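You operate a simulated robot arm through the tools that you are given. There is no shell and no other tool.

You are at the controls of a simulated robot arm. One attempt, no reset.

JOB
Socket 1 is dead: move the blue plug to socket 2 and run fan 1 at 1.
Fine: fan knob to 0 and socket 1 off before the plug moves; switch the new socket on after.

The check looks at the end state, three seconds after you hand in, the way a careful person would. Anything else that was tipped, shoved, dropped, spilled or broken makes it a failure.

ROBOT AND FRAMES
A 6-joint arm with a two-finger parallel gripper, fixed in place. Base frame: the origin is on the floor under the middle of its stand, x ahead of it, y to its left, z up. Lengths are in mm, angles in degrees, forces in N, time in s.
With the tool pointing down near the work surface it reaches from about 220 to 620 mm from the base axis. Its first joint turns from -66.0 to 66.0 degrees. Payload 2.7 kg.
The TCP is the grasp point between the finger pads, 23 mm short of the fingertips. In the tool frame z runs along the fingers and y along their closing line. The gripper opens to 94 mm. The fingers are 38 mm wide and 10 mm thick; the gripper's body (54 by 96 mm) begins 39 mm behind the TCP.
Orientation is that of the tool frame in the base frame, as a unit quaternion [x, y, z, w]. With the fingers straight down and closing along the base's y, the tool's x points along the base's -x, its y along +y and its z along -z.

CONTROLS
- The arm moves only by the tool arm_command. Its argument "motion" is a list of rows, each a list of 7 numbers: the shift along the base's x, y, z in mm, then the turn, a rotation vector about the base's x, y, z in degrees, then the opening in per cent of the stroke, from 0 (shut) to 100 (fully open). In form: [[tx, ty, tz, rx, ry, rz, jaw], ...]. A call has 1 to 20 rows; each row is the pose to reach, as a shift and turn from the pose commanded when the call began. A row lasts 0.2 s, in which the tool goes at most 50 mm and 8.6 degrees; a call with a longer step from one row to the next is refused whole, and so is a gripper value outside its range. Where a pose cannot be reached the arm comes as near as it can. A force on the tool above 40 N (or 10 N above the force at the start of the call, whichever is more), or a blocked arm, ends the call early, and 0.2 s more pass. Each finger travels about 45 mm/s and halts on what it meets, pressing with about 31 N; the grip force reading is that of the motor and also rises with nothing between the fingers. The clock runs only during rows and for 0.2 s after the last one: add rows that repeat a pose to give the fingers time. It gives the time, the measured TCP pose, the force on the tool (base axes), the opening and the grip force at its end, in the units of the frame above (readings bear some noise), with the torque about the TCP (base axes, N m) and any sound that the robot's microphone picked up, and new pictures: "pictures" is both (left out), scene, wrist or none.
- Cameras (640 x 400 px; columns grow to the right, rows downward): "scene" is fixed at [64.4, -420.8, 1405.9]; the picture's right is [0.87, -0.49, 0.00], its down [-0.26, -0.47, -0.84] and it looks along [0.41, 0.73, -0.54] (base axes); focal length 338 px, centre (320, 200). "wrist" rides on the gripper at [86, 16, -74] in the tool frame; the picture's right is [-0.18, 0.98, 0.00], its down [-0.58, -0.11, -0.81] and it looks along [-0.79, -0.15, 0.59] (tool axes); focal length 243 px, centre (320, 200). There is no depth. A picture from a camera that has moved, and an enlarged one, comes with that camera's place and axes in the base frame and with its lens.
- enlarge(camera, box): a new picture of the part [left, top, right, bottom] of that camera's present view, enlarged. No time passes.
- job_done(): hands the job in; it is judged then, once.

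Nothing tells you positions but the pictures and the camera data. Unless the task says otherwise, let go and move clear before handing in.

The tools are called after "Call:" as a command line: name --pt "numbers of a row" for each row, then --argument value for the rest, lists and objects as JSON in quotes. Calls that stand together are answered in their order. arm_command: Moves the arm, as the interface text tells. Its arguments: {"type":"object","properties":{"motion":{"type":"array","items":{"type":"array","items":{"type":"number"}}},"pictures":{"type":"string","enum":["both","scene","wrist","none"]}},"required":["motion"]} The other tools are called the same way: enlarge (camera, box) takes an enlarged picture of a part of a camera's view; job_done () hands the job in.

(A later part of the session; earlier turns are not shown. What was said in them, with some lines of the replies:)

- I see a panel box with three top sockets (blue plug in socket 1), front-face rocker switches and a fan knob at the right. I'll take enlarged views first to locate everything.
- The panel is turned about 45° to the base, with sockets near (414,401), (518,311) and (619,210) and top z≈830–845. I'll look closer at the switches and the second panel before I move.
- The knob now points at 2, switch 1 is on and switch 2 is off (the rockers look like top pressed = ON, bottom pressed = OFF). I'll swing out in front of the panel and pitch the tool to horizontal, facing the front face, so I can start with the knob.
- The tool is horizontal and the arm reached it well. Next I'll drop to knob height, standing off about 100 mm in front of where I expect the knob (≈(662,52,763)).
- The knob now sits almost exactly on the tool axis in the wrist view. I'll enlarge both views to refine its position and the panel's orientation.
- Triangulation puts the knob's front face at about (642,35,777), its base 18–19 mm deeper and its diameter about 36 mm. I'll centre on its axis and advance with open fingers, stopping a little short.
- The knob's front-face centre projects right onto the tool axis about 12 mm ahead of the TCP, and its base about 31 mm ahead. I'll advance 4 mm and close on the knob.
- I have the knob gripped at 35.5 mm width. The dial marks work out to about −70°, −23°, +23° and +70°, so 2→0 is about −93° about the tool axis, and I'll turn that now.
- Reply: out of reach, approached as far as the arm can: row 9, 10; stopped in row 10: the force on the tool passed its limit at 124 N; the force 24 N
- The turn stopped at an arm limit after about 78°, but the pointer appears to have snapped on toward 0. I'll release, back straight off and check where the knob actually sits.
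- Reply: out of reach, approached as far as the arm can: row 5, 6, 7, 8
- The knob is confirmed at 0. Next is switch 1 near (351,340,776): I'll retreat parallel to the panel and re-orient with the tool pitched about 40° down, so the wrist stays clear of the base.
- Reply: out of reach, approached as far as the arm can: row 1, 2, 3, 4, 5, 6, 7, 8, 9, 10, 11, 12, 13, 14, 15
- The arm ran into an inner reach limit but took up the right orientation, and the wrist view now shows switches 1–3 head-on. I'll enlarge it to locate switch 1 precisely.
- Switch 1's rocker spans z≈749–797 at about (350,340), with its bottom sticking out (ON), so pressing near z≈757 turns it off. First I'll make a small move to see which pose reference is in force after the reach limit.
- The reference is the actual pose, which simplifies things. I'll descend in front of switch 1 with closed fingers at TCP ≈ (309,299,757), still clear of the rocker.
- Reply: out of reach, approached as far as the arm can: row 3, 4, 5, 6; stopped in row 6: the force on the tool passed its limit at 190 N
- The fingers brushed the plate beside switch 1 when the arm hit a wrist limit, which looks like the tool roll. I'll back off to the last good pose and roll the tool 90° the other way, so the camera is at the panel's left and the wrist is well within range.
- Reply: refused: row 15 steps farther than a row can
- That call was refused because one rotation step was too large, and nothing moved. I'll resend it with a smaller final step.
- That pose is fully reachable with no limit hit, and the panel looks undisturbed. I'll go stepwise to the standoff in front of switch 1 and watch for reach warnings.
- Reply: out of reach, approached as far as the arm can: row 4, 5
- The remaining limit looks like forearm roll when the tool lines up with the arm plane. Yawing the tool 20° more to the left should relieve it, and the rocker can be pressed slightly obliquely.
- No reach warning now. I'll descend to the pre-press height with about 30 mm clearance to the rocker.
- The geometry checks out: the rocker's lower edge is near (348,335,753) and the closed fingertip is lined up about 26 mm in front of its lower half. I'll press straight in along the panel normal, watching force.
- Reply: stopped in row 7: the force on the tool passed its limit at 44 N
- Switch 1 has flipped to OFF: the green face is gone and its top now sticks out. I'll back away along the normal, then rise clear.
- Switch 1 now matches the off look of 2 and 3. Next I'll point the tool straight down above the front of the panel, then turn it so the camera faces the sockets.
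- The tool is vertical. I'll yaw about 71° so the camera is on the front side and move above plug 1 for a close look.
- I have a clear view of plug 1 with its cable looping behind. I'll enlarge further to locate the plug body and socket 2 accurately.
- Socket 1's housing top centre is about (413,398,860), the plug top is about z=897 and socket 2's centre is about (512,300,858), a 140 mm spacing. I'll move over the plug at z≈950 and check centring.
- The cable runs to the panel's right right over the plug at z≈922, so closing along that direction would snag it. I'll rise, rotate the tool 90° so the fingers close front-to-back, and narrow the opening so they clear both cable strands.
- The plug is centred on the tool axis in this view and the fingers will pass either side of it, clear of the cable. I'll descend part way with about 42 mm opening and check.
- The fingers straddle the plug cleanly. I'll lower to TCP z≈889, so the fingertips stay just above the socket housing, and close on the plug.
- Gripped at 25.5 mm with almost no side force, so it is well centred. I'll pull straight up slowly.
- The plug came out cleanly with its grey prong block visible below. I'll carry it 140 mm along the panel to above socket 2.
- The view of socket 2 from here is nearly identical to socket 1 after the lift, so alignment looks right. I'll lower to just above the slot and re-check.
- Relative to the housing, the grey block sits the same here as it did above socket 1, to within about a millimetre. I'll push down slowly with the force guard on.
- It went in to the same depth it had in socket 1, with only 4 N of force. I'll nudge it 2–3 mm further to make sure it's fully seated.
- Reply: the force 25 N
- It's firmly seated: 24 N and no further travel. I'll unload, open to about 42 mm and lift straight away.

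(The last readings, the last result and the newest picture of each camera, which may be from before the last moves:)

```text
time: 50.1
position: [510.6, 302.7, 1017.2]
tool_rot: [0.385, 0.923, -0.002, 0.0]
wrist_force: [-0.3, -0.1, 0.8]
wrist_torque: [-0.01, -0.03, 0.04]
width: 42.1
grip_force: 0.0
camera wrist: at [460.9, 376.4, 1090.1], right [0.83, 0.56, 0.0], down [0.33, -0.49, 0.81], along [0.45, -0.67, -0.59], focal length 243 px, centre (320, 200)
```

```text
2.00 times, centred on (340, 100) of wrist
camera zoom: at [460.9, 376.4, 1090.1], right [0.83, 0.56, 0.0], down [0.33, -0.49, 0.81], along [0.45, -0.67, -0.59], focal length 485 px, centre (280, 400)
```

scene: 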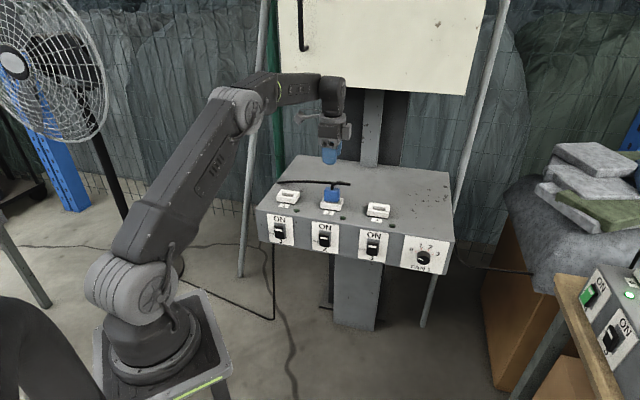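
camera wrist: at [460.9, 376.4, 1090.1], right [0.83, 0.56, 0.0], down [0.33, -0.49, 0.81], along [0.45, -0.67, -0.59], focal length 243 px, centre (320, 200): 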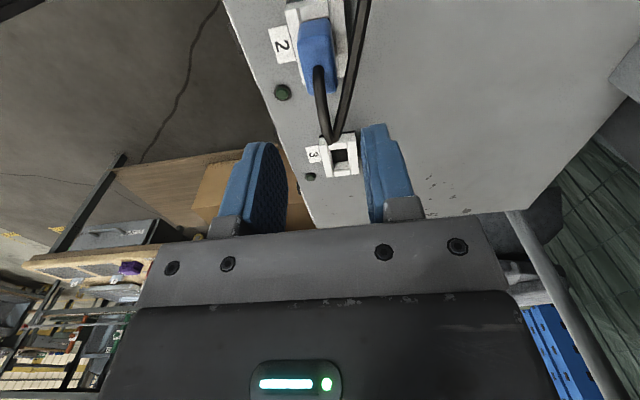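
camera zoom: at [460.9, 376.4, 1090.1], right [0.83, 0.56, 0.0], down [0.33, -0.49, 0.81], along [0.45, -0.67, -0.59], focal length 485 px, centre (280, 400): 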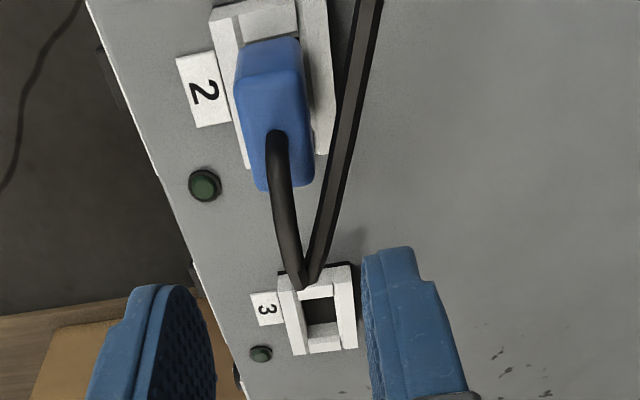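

The plug is seated upright in socket 2 and released. Next is switch 2 ON: I'll pull back in front of the panel, close the fingers and return to the press posture that worked on switch 1.

Call:
arm_command --pt "-15 -15 5 0 0 4 30" --pt "-35 -35 5 0 0 8 10" --pt "-58 -58 5 0 0 12 0" --pt "-80 -82 0 0 0 16 0" --pt "-100 -104 -10 0 0 20.5 0" --pt "-110 -113 -17 0 0 20.5 0" --pt "-110 -113 -17 0 0 20.5 0" --pictures "none"

Call:
arm_command --pt "0 0 0 6.5 -3.0 0 0" --pt "0 0 0 13 -6.0 0 0" --pt "0 0 0 19.5 -9.1 0 0" --pt "0 0 0 26 -12.1 0 0" --pt "0 0 0 32.5 -15.1 0 0" --pt "0 0 0 39 -18.1 0 0" --pt "0 0 0 45.3 -21.1 0 0" --pt "0 0 0 45.3 -21.1 0 0"

```text
time: 51.7
position: [401.8, 187.3, 1000.0]
tool_rot: [0.214, 0.977, -0.001, 0.0]
wrist_force: [0.7, 0.3, -0.3]
wrist_torque: [0.0, -0.03, -0.02]
width: 0.2
grip_force: 30.8
```

```text
time: 53.5
position: [399.7, 187.6, 998.8]
tool_rot: [0.195, 0.885, 0.412, 0.092]
wrist_force: [-0.4, 0.0, 1.2]
wrist_torque: [-0.02, 0.0, 0.01]
width: 0.1
grip_force: 30.4
camera wrist: at [301.3, 182.6, 1058.2], right [0.43, 0.5, 0.75], down [0.24, -0.87, 0.44], along [0.87, -0.01, -0.49], focal length 243 px, centre (320, 200)
```

scene: 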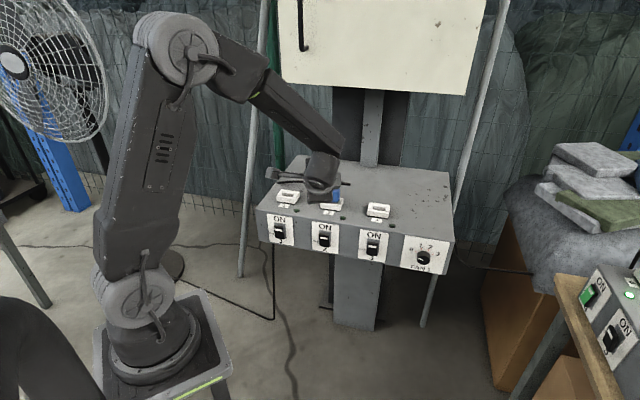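
wrist: 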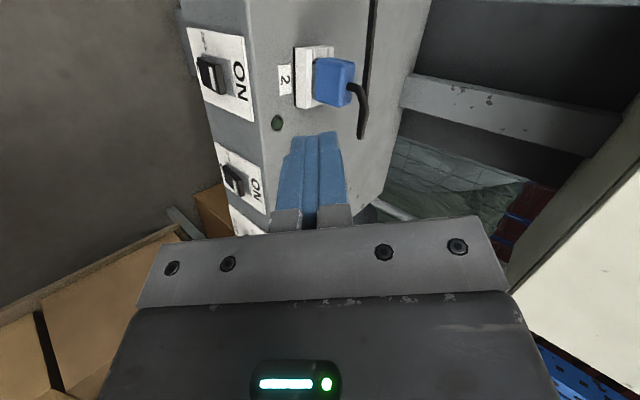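

The posture was reached without trouble. I'll descend in front of switch 2 to a standoff for its upper half.

Call:
arm_command --pt "0 0 -40 0 0 0 0" --pt "0 0 -80 0 0 0 0" --pt "0 2 -115 0 0 0 0" --pt "0 4 -145 0 0 0 0" --pt "0.5 7 -172 0 0 0 0" --pt "0.8 10 -190 0 0 0 0" --pt "1.2 12.5 -202 0 0 0 0" --pt "1.2 12.5 -202 0 0 0 0"

Call:
enlarge --camera "wrist" --box '[200, 0, 520, 200]'

Call:
enlarge --camera "scene" --box '[280, 190, 380, 262]'

```text
time: 55.3
position: [403.3, 199.4, 796.8]
tool_rot: [0.195, 0.886, 0.411, 0.092]
wrist_force: [0.4, -0.4, 0.3]
wrist_torque: [0.0, -0.04, 0.03]
width: 0.0
grip_force: 31.2
camera wrist: at [303.1, 194.4, 855.7], right [0.43, 0.5, 0.75], down [0.24, -0.87, 0.44], along [0.87, -0.01, -0.49], focal length 243 px, centre (320, 200)
```

scene: 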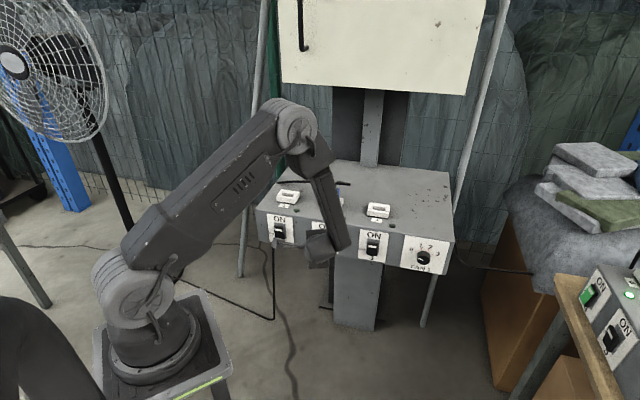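
wrist: 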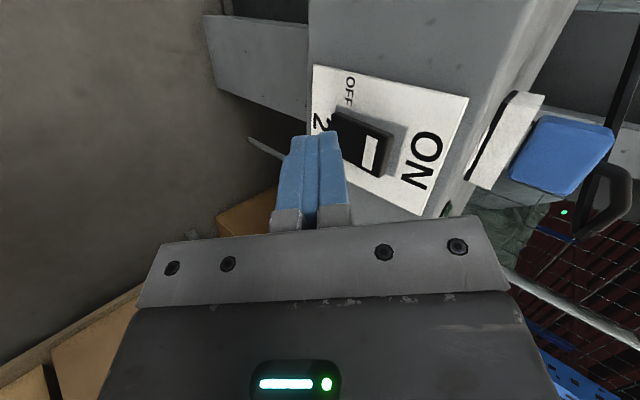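

```text
2.00 times, centred on (360, 100) of wrist
camera zoom: at [303.1, 194.4, 855.7], right [0.43, 0.5, 0.75], down [0.24, -0.87, 0.44], along [0.87, -0.01, -0.49], focal length 485 px, centre (240, 400)
```

zoom: 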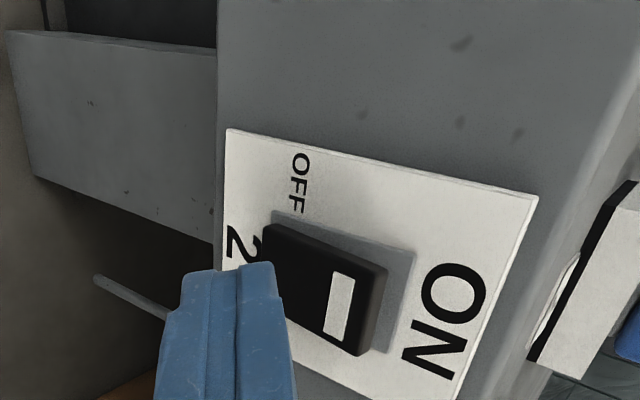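

```text
5.56 times, centred on (330, 226) of scene
camera zoom: at [64.4, -420.8, 1405.9], right [0.87, -0.49, 0.0], down [-0.26, -0.47, -0.84], along [0.41, 0.73, -0.54], focal length 1879 px, centre (264, 56)
```

zoom: 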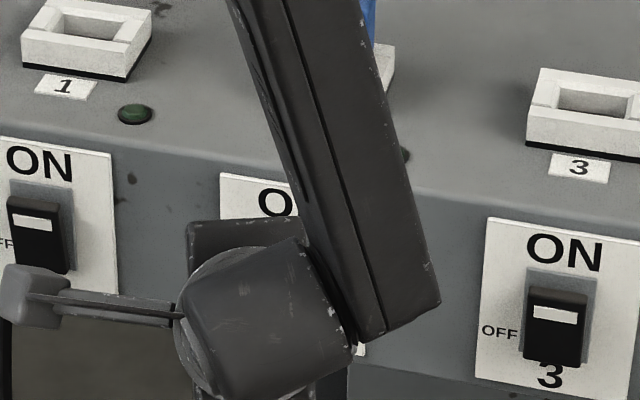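

Rocker 2's top edge is near (446,237,801), matching expectation, and the fingertip is lined up with its upper half. I'll press in along the normal.

Call:
arm_command --pt "4.7 6.7 0 0 0 0 0" --pt "10.3 12.3 0 0 0 0 0" --pt "14.6 16.6 0 0 0 0 0" --pt "17.4 19.4 0 0 0 0 0" --pt "19.5 21.5 0 0 0 0 0" --pt "21.3 23.3 0 0 0 0 0" --pt "22.7 24.7 0 0 0 0 0" --pt "24.1 26.1 0 0 0 0 0" --pt "25.2 27.2 0 0 0 0 0" --pictures "wrist"

Call:
enlarge --camera "wrist" --box '[200, 0, 520, 200]'

```text
time: 57.0
position: [421.8, 224.1, 798.4]
tool_rot: [0.193, 0.887, 0.41, 0.09]
wrist_force: [-10.9, -10.5, 10.6]
wrist_torque: [0.08, -0.17, -0.14]
width: 0.1
grip_force: 31.0
stopped in row 8: the force on the tool passed its limit at 44 N (the readings are from after the stop); the commanded pose is now the measured one
camera wrist: at [323.8, 217.7, 856.9], right [0.43, 0.5, 0.75], down [0.24, -0.86, 0.44], along [0.87, -0.01, -0.49], focal length 243 px, centre (320, 200)
```

wrist: 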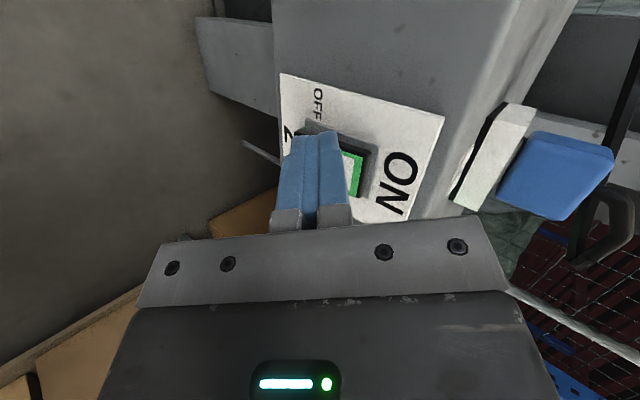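

```text
2.00 times, centred on (360, 100) of wrist
camera zoom: at [323.8, 217.7, 856.9], right [0.43, 0.5, 0.75], down [0.24, -0.86, 0.44], along [0.87, -0.01, -0.49], focal length 485 px, centre (240, 400)
```

zoom: 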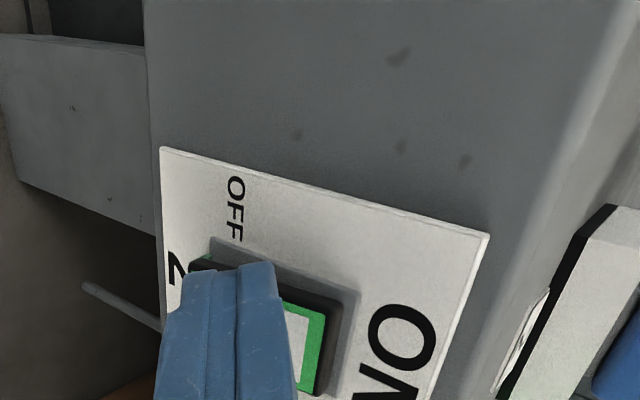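

Switch 2 has flipped to ON (green face showing). I'll back off along the normal and check the panel.

Call:
arm_command --pt "-8 -8 0 0 0 0 0" --pt "-20 -20 0 0 0 0 0" --pt "-32 -34 0 0 0 0 0" --pt "-35 -55 10 0 0 0 0" --pt "-35 -85 30 0 0 0 0" --pt "-30 -120 55 0 0 0 0" --pt "-20 -155 85 0 0 0 0"

Call:
enlarge --camera "scene" --box '[250, 160, 450, 285]'

```text
time: 58.5
position: [403.2, 69.0, 882.2]
tool_rot: [0.196, 0.886, 0.41, 0.09]
wrist_force: [0.3, 0.4, -0.8]
wrist_torque: [0.0, -0.01, -0.04]
width: 0.1
grip_force: 31.3
camera wrist: at [303.9, 62.9, 942.2], right [0.43, 0.5, 0.75], down [0.24, -0.87, 0.44], along [0.87, -0.01, -0.5], focal length 243 px, centre (320, 200)
```

scene: 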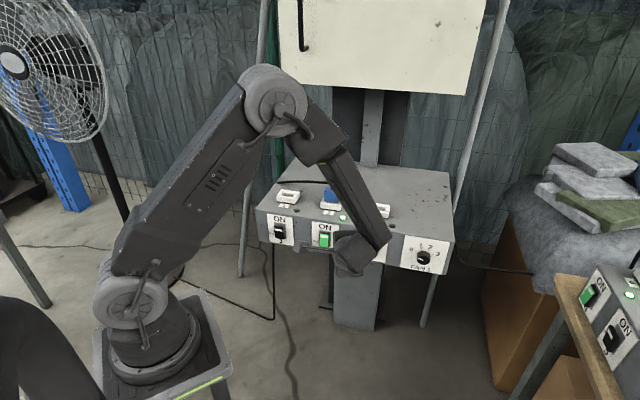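
wrist: 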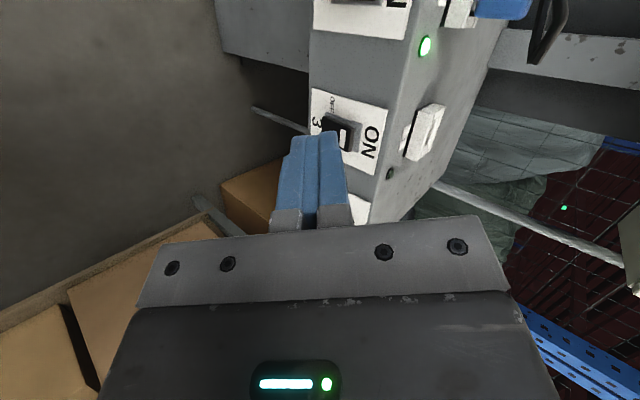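

```text
3.20 times, centred on (350, 222) of scene
camera zoom: at [64.4, -420.8, 1405.9], right [0.87, -0.49, 0.0], down [-0.26, -0.47, -0.84], along [0.41, 0.73, -0.54], focal length 1082 px, centre (224, 128)
```

zoom: 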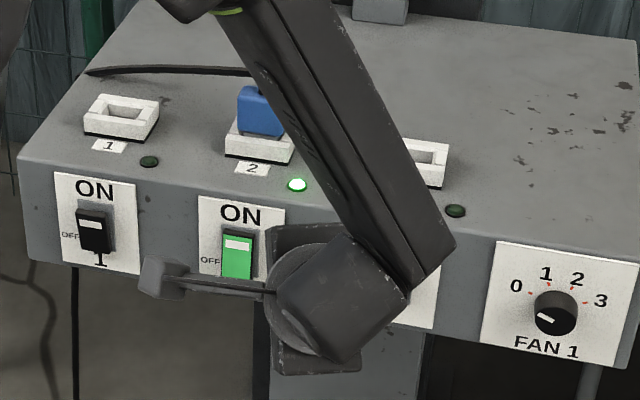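

LED 2 is lit, so socket 2 is live with the plug in. The last manipulation is fan 1 from 0 to 1, so I'll return to the horizontal knob-approach posture with open fingers.

Call:
arm_command --pt "17 -16 -4 0.8 -7.1 -0.3 20" --pt "34 -32 -8 1.6 -14.3 -0.6 50" --pt "51 -48 -12 2.5 -21.4 -1.0 80" --pt "68 -64 -16 3.3 -28.5 -1.3 100" --pt "85 -80 -20 4.1 -35.7 -1.6 100" --pt "102 -96 -24 5.0 -42.8 -2.0 100" --pt "120 -112 -28 5.8 -50 -2.3 100" --pt "136.8 -129 -32 6.6 -57.1 -2.6 100" --pt "147 -121 -50 6.6 -57.1 -2.6 100" --pt "157 -113 -68 6.6 -57.1 -2.6 100" --pt "167 -105 -86 6.6 -57.1 -2.6 100" --pt "176.4 -97.3 -104.2 6.6 -57.1 -2.6 100" --pt "176.4 -97.3 -104.2 6.6 -57.1 -2.6 100"

Call:
enlarge --camera "wrist" --box '[160, 0, 480, 200]'

Call:
enlarge --camera "scene" --box '[250, 160, 450, 285]'

```text
time: 61.4
position: [576.9, -26.6, 777.9]
tool_rot: [-0.002, 0.707, 0.499, 0.501]
wrist_force: [-0.6, 0.0, 0.2]
wrist_torque: [0.04, -0.01, -0.01]
width: 94.1
grip_force: 0.0
camera wrist: at [474.6, -29.0, 727.1], right [-0.4, 0.4, 0.82], down [-0.23, -0.91, 0.34], along [0.89, -0.05, 0.46], focal length 243 px, centre (320, 200)
```

scene: 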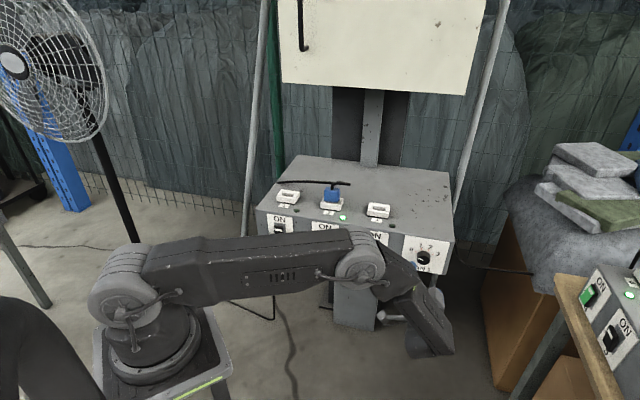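
wrist: 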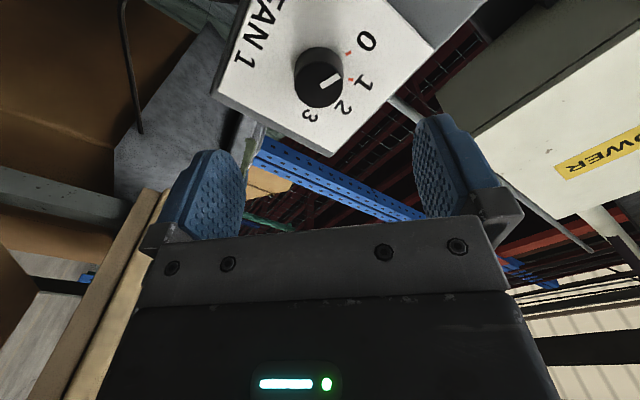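

```text
2.00 times, centred on (320, 100) of wrist
camera zoom: at [474.6, -29.0, 727.1], right [-0.4, 0.4, 0.82], down [-0.23, -0.91, 0.34], along [0.89, -0.05, 0.46], focal length 485 px, centre (320, 400)
```

zoom: 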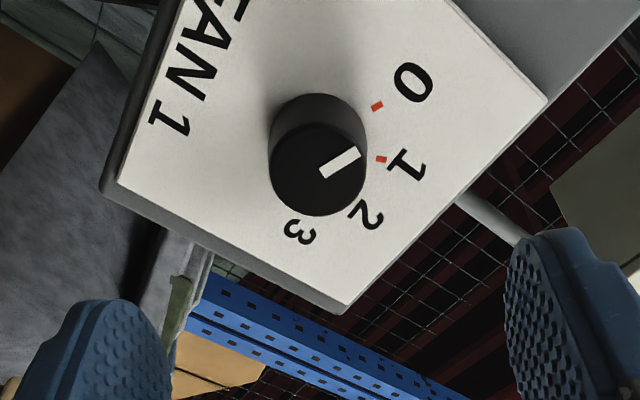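

```text
3.20 times, centred on (350, 222) of scene
camera zoom: at [64.4, -420.8, 1405.9], right [0.87, -0.49, 0.0], down [-0.26, -0.47, -0.84], along [0.41, 0.73, -0.54], focal length 1082 px, centre (224, 128)
```

zoom: 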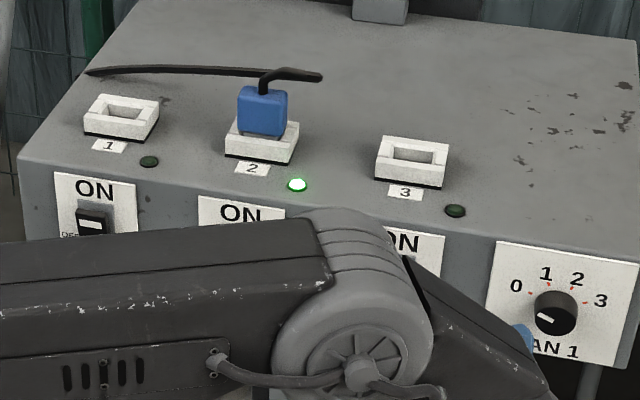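

The knob is on the tool axis again, still at 0. I'll advance onto it and close the fingers.

Call:
arm_command --pt "14 14 0 0 0 0 100" --pt "28 28 0 0 0 0 100" --pt "41 41 -0.5 0 0 0 100" --pt "51 51 -1 0 0 0 100" --pt "56 55.5 -1.1 0 0 0 100" --pt "58.1 57.6 -1.1 0 0 0 100" --pt "58.1 57.6 -1.1 0 0 0 60" --pt "58.1 57.6 -1.1 0 0 0 30" --pt "58.1 57.6 -1.1 0 0 0 30" --pt "58.1 57.6 -1.1 0 0 0 30" --pt "58.1 57.6 -1.1 0 0 0 30"

Call:
enlarge --camera "wrist" --box '[160, 20, 480, 220]'

```text
time: 63.8
position: [637.7, 30.1, 777.4]
tool_rot: [-0.001, 0.707, 0.499, 0.502]
wrist_force: [-11.6, 3.4, 8.9]
wrist_torque: [0.04, -0.04, 0.11]
width: 35.9
grip_force: 45.0
camera wrist: at [532.6, 28.4, 725.7], right [-0.4, 0.4, 0.82], down [-0.23, -0.92, 0.33], along [0.89, -0.05, 0.46], focal length 243 px, centre (320, 200)
```

scene: 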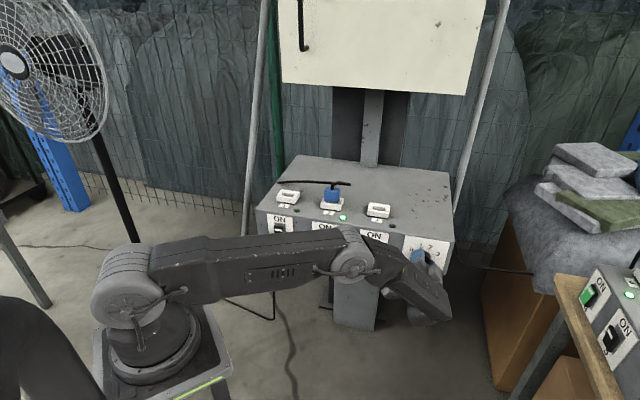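
wrist: 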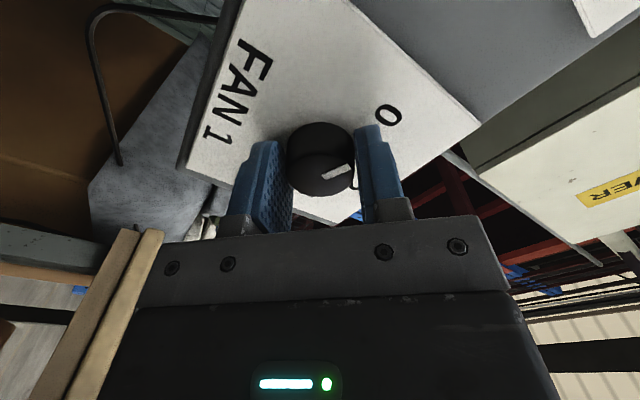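

```text
2.00 times, centred on (320, 120) of wrist
camera zoom: at [532.6, 28.4, 725.7], right [-0.4, 0.4, 0.82], down [-0.23, -0.92, 0.33], along [0.89, -0.05, 0.46], focal length 485 px, centre (320, 360)
```

zoom: 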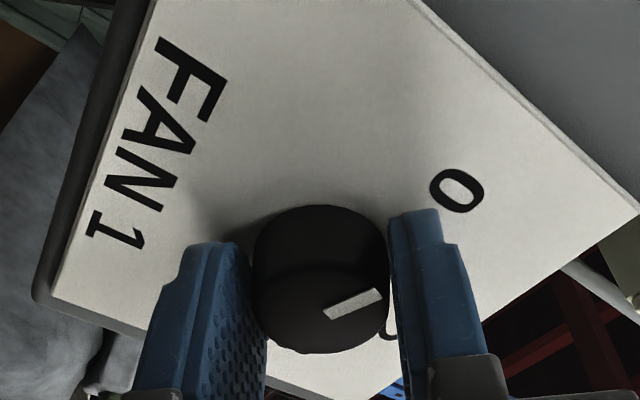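

Gripped at 35.9 mm. I'll turn +47° clockwise, as seen from the front, to take it to 1.

Call:
arm_command --pt "-0.5 0.5 0.7 0 0 0 30" --pt "-0.5 0.5 0.7 5.5 5.5 0 30" --pt "-0.5 0.5 0.7 11 11 0 30" --pt "-0.5 0.5 0.7 16.5 16.5 0 30" --pt "-0.5 0.5 0.7 22 22 0 30" --pt "-0.5 0.5 0.7 27.5 27.5 0 30" --pt "-0.5 0.5 0.7 33 33 0 30" --pt "-0.5 0.5 0.7 33 33 0 30"

Call:
enlarge --camera "wrist" --box '[160, 20, 480, 220]'

Call:
enlarge --camera "scene" --box '[390, 220, 470, 270]'

```text
time: 65.5
position: [635.7, 29.9, 777.8]
tool_rot: [0.279, 0.649, 0.657, 0.262]
wrist_force: [-4.2, 11.1, 7.2]
wrist_torque: [-0.29, 0.25, -0.35]
width: 35.9
grip_force: 45.0
camera wrist: at [522.5, 38.4, 795.3], right [0.15, -0.15, 0.98], down [-0.16, -0.98, -0.13], along [0.98, -0.14, -0.17], focal length 243 px, centre (320, 200)
```

scene: 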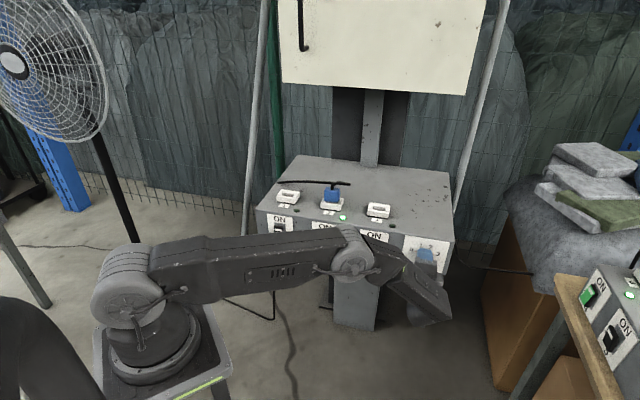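
wrist: 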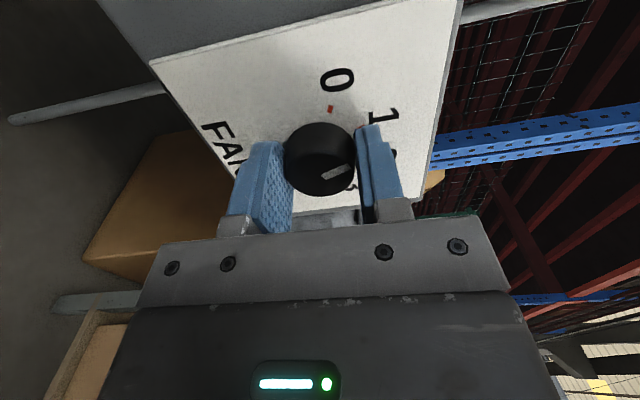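

```text
2.00 times, centred on (320, 120) of wrist
camera zoom: at [522.5, 38.4, 795.3], right [0.15, -0.15, 0.98], down [-0.16, -0.98, -0.13], along [0.98, -0.14, -0.17], focal length 485 px, centre (320, 360)
```

zoom: 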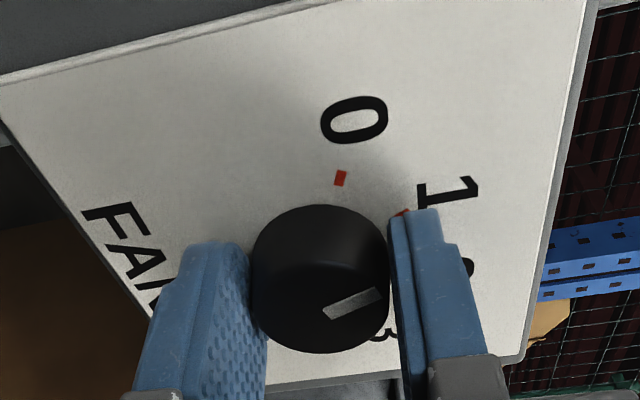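

```text
8.00 times, centred on (430, 245) of scene
camera zoom: at [64.2, -420.6, 1406.0], right [0.87, -0.49, 0.0], down [-0.26, -0.47, -0.84], along [0.41, 0.73, -0.54], focal length 2705 px, centre (-560, -160)
```

zoom: 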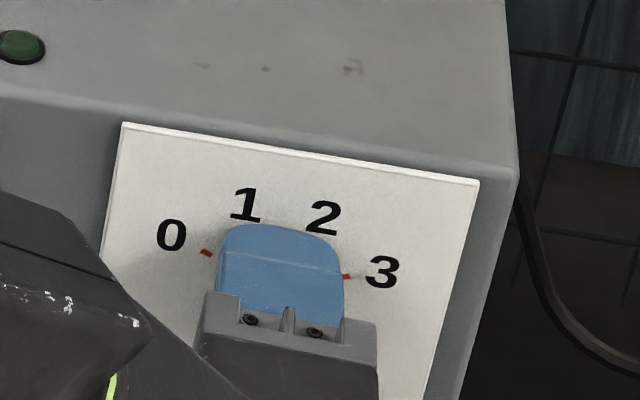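

The knob turned with the grip. I'll open the fingers and back straight off to verify the pointer.

Call:
arm_command --pt "0 0 0 0 0 0 50" --pt "0 0 0 0 0 0 80" --pt "0 0 0 0 0 0 90" --pt "0 0 0 0 0 0 90" --pt "-10 -10 0 0 0 0 90" --pt "-25 -25 0 0 0 0 90" --pt "-45 -45 0 0 0 0 90" --pt "-65 -65 0 0 0 0 90" --pt "-80 -85 0 0 0 0 90"

Call:
enlarge --camera "scene" --box '[390, 220, 470, 270]'

Call:
enlarge --camera "wrist" --box '[160, 0, 480, 200]'

```text
time: 67.5
position: [556.0, -56.4, 777.5]
tool_rot: [0.279, 0.65, 0.656, 0.263]
wrist_force: [-0.4, 0.0, 0.2]
wrist_torque: [0.01, 0.0, 0.0]
width: 84.7
grip_force: 0.0
camera wrist: at [442.4, -47.5, 794.9], right [0.15, -0.15, 0.98], down [-0.16, -0.98, -0.12], along [0.98, -0.14, -0.17], focal length 243 px, centre (320, 200)
```

scene: 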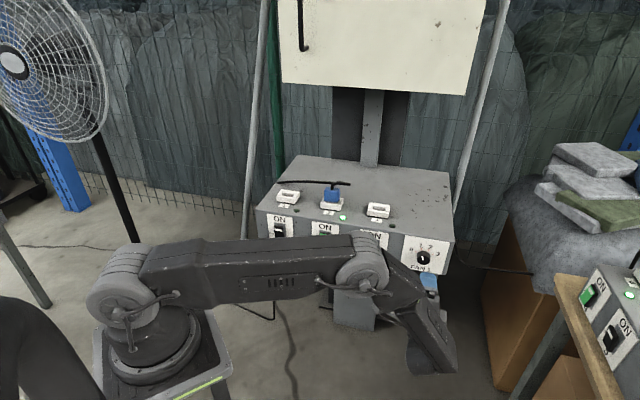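
wrist: 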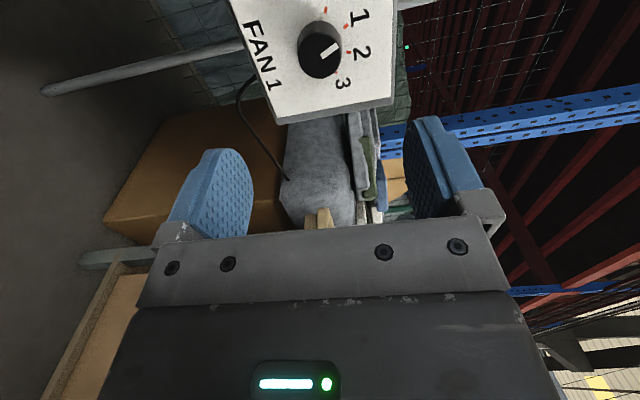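

```text
8.00 times, centred on (430, 245) of scene
camera zoom: at [64.5, -420.8, 1405.9], right [0.87, -0.49, 0.0], down [-0.26, -0.47, -0.84], along [0.41, 0.73, -0.54], focal length 2705 px, centre (-560, -160)
```

zoom: 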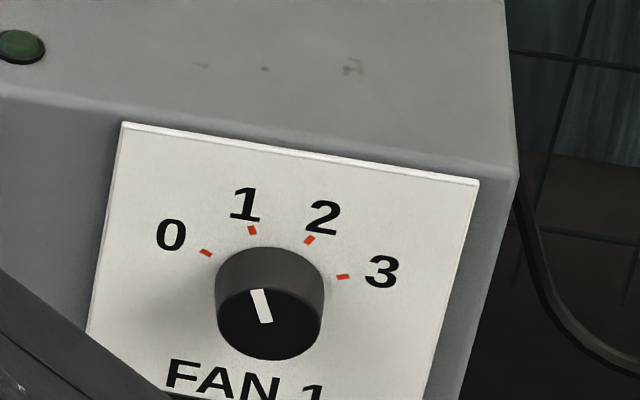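

```text
2.00 times, centred on (320, 100) of wrist
camera zoom: at [442.4, -47.5, 794.9], right [0.15, -0.15, 0.98], down [-0.16, -0.98, -0.12], along [0.98, -0.14, -0.17], focal length 485 px, centre (320, 400)
```

zoom: 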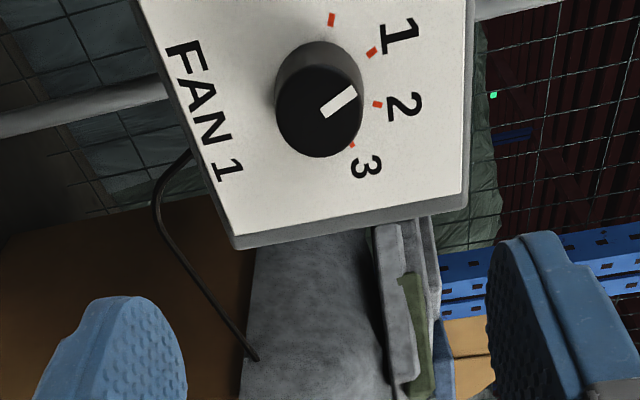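

The pointer lines up with mark 1. I'll move the arm well clear of the panel and do a final check of everything.

Call:
arm_command --pt "-10 -5 25 0 0 0 90" --pt "-25 -10 60 0 0 0 90" --pt "-40 -12 100 0 0 0 90" --pt "-55 -14 140 0 0 0 90" --pt "-70 -15 180 0 0 0 90" --pt "-80 -15 220 0 0 0 90" --pt "-85 -20 260 0 0 0 90" --pt "-90 -60 285 0 0 0 90" --pt "-95 -105 290 0 0 0 90" --pt "-100 -150 290 0 0 0 90"

Call:
enlarge --camera "scene" --box '[240, 150, 470, 290]'

Call:
enlarge --camera "scene" --box '[0, 0, 120, 150]'

Call:
enlarge --camera "scene" --box '[540, 240, 640, 400]'

```text
time: 69.8
position: [456.0, -206.7, 1069.0]
tool_rot: [0.279, 0.649, 0.657, 0.262]
wrist_force: [-0.9, 0.1, -0.1]
wrist_torque: [0.03, 0.03, 0.01]
width: 84.7
grip_force: 0.0
camera wrist: at [341.7, -198.1, 1086.4], right [0.15, -0.15, 0.98], down [-0.16, -0.98, -0.12], along [0.98, -0.14, -0.17], focal length 243 px, centre (320, 200)
```

scene: 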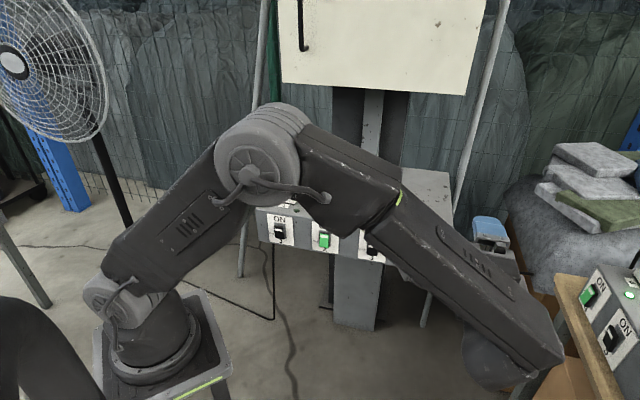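
wrist: 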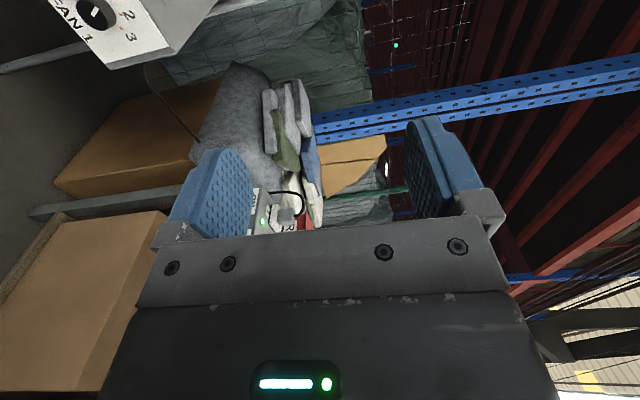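

```text
2.78 times, centred on (355, 220) of scene
camera zoom: at [64.5, -420.8, 1405.9], right [0.87, -0.49, 0.0], down [-0.26, -0.47, -0.84], along [0.41, 0.73, -0.54], focal length 941 px, centre (223, 144)
```

zoom: 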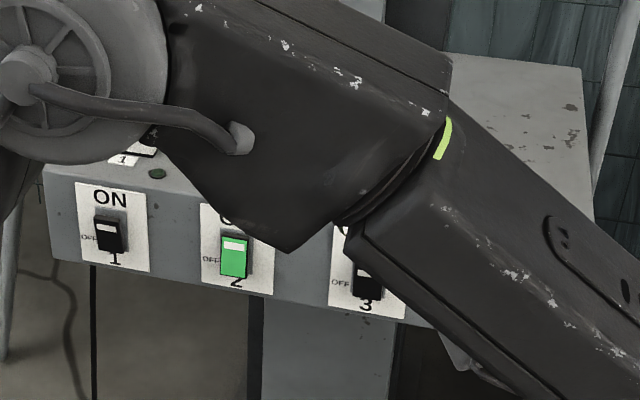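

```text
2.67 times, centred on (60, 75) of scene
camera zoom: at [64.5, -420.8, 1405.9], right [0.87, -0.49, 0.0], down [-0.26, -0.47, -0.84], along [0.41, 0.73, -0.54], focal length 902 px, centre (1013, 533)
```

zoom: 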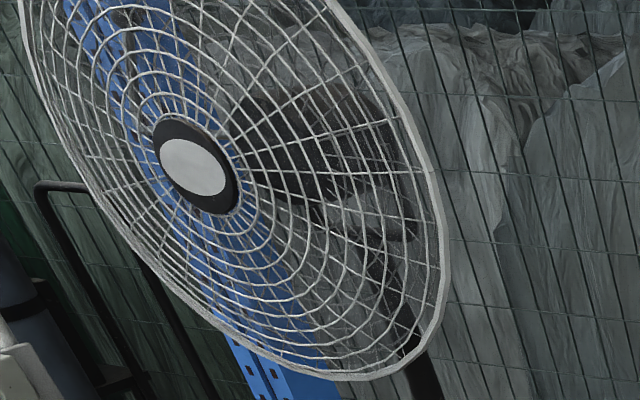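

```text
2.50 times, centred on (590, 320) of scene
camera zoom: at [64.5, -420.8, 1405.9], right [0.87, -0.49, 0.0], down [-0.26, -0.47, -0.84], along [0.41, 0.73, -0.54], focal length 845 px, centre (-355, -100)
```

zoom: 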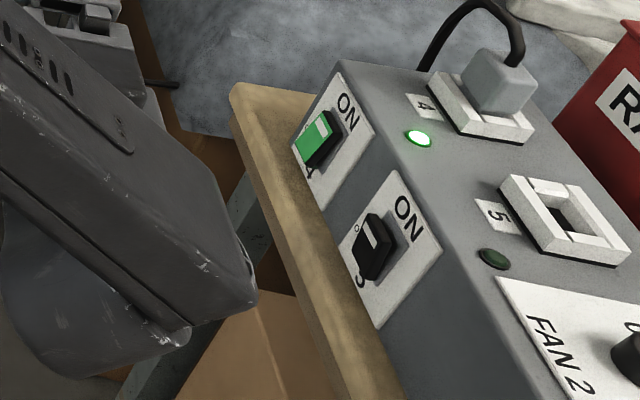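

Switches 1 (off) and 2 (on) look right, the fan blades seem blurred and the second panel is untouched. I'll shift the arm a little for one unobstructed look at the plug and knob before handing in.

Call:
arm_command --pt "-15 15 15 0 0 0 90" --pt "-35 35 35 0 0 0 90" --pt "-60 60 60 0 0 0 90" --pt "-85 85 85 0 0 0 90" --pt "-110 110 110 0 0 0 90" --pt "-125 130 130 0 0 0 90" --pt "-125 130 130 0 0 0 90"

Call:
enlarge --camera "scene" --box '[240, 150, 470, 290]'

Call:
enlarge --camera "wrist" --box '[0, 0, 320, 200]'

Call:
enlarge --camera "scene" --box '[0, 0, 120, 150]'

```text
time: 71.3
position: [332.4, -76.0, 1199.2]
tool_rot: [0.28, 0.649, 0.657, 0.262]
wrist_force: [-0.8, -0.1, -0.1]
wrist_torque: [-0.01, -0.03, -0.01]
width: 84.6
grip_force: 0.1
camera wrist: at [218.2, -66.2, 1216.8], right [0.15, -0.15, 0.98], down [-0.16, -0.98, -0.12], along [0.98, -0.14, -0.17], focal length 243 px, centre (320, 200)
```

scene: 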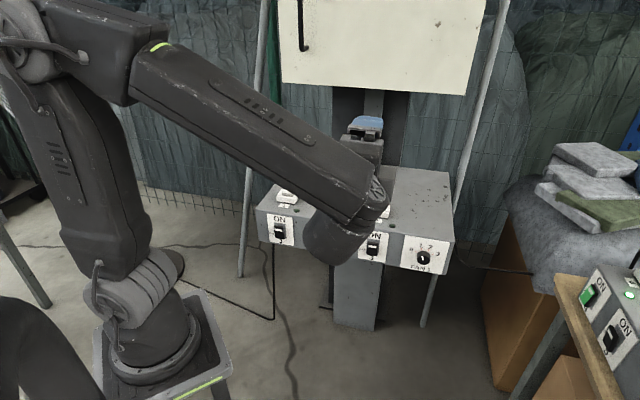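
wrist: 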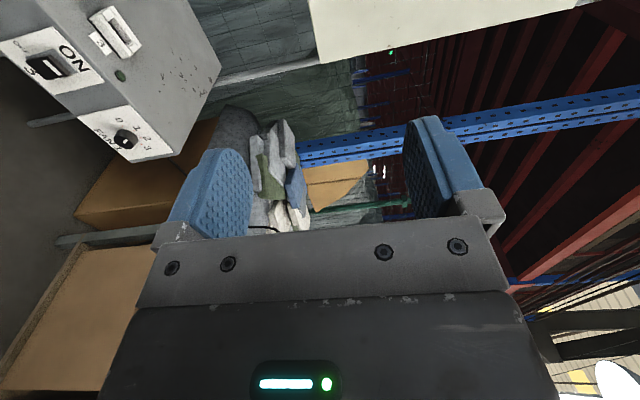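

```text
2.78 times, centred on (355, 220) of scene
camera zoom: at [64.4, -420.8, 1405.9], right [0.87, -0.49, 0.0], down [-0.26, -0.47, -0.84], along [0.41, 0.73, -0.54], focal length 941 px, centre (223, 144)
```

zoom: 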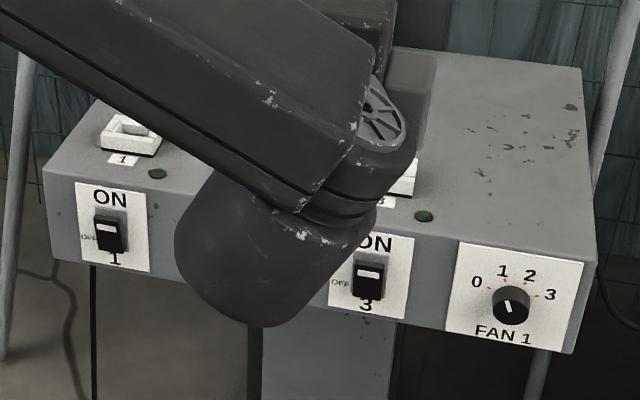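

```text
2.00 times, centred on (160, 100) of wrist
camera zoom: at [218.2, -66.2, 1216.8], right [0.15, -0.15, 0.98], down [-0.16, -0.98, -0.12], along [0.98, -0.14, -0.17], focal length 485 px, centre (640, 400)
```

zoom: 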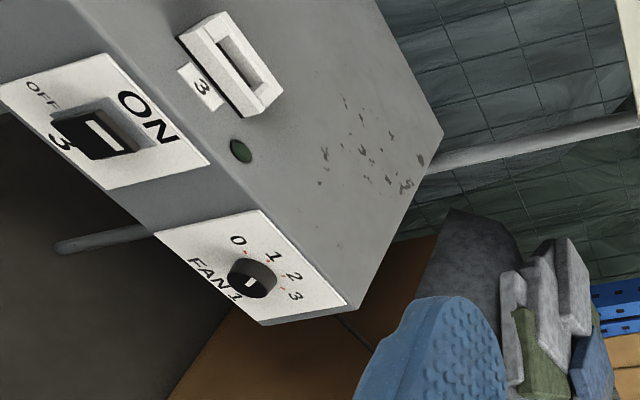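

```text
2.67 times, centred on (60, 75) of scene
camera zoom: at [64.4, -420.8, 1405.9], right [0.87, -0.49, 0.0], down [-0.26, -0.47, -0.84], along [0.41, 0.73, -0.54], focal length 902 px, centre (1013, 533)
```

zoom: 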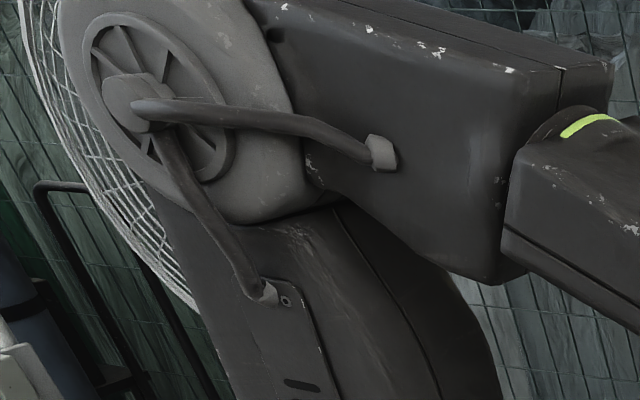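

I can see the knob at 1, switches 1 and 3 off and the arm well clear. The earlier views showed the plug seated in socket 2, switch 2 on and its LED lit, so the job is complete and I'm handing it in.

Call:
job_done

```text
The job is handed in.
```

The blue plug is now in socket 2 and fan 1 is set to 1. I did the steps in the order you asked:

1. **Fan knob to 0:** turned from 2 to 0.
2. **Socket 1 off:** its switch is off.
3. **Plug moved:** pulled from socket 1 and pushed fully into socket 2.
4. **Socket 2 on:** its switch is on and its LED is lit.
5. **Fan knob to 1:** the pointer sits on the 1 mark.

- **Unplanned contact:** before I turned switch 1 off, the arm hit a reach limit and the fingers struck the panel by that switch. The force peaked at about 190 N. I saw no damage, and the panel and switches looked unchanged afterwards.
- **Hard stop at the knob:** the force reached 124 N when the arm hit a limit turning the knob to 0. The knob still settled on 0.
- **Not confirmed:** the fan looked as if it was running, but the picture isn't clear enough to be sure. In the last picture the arm hid the plug and the socket 2 switch; I had seen both in place shortly before.
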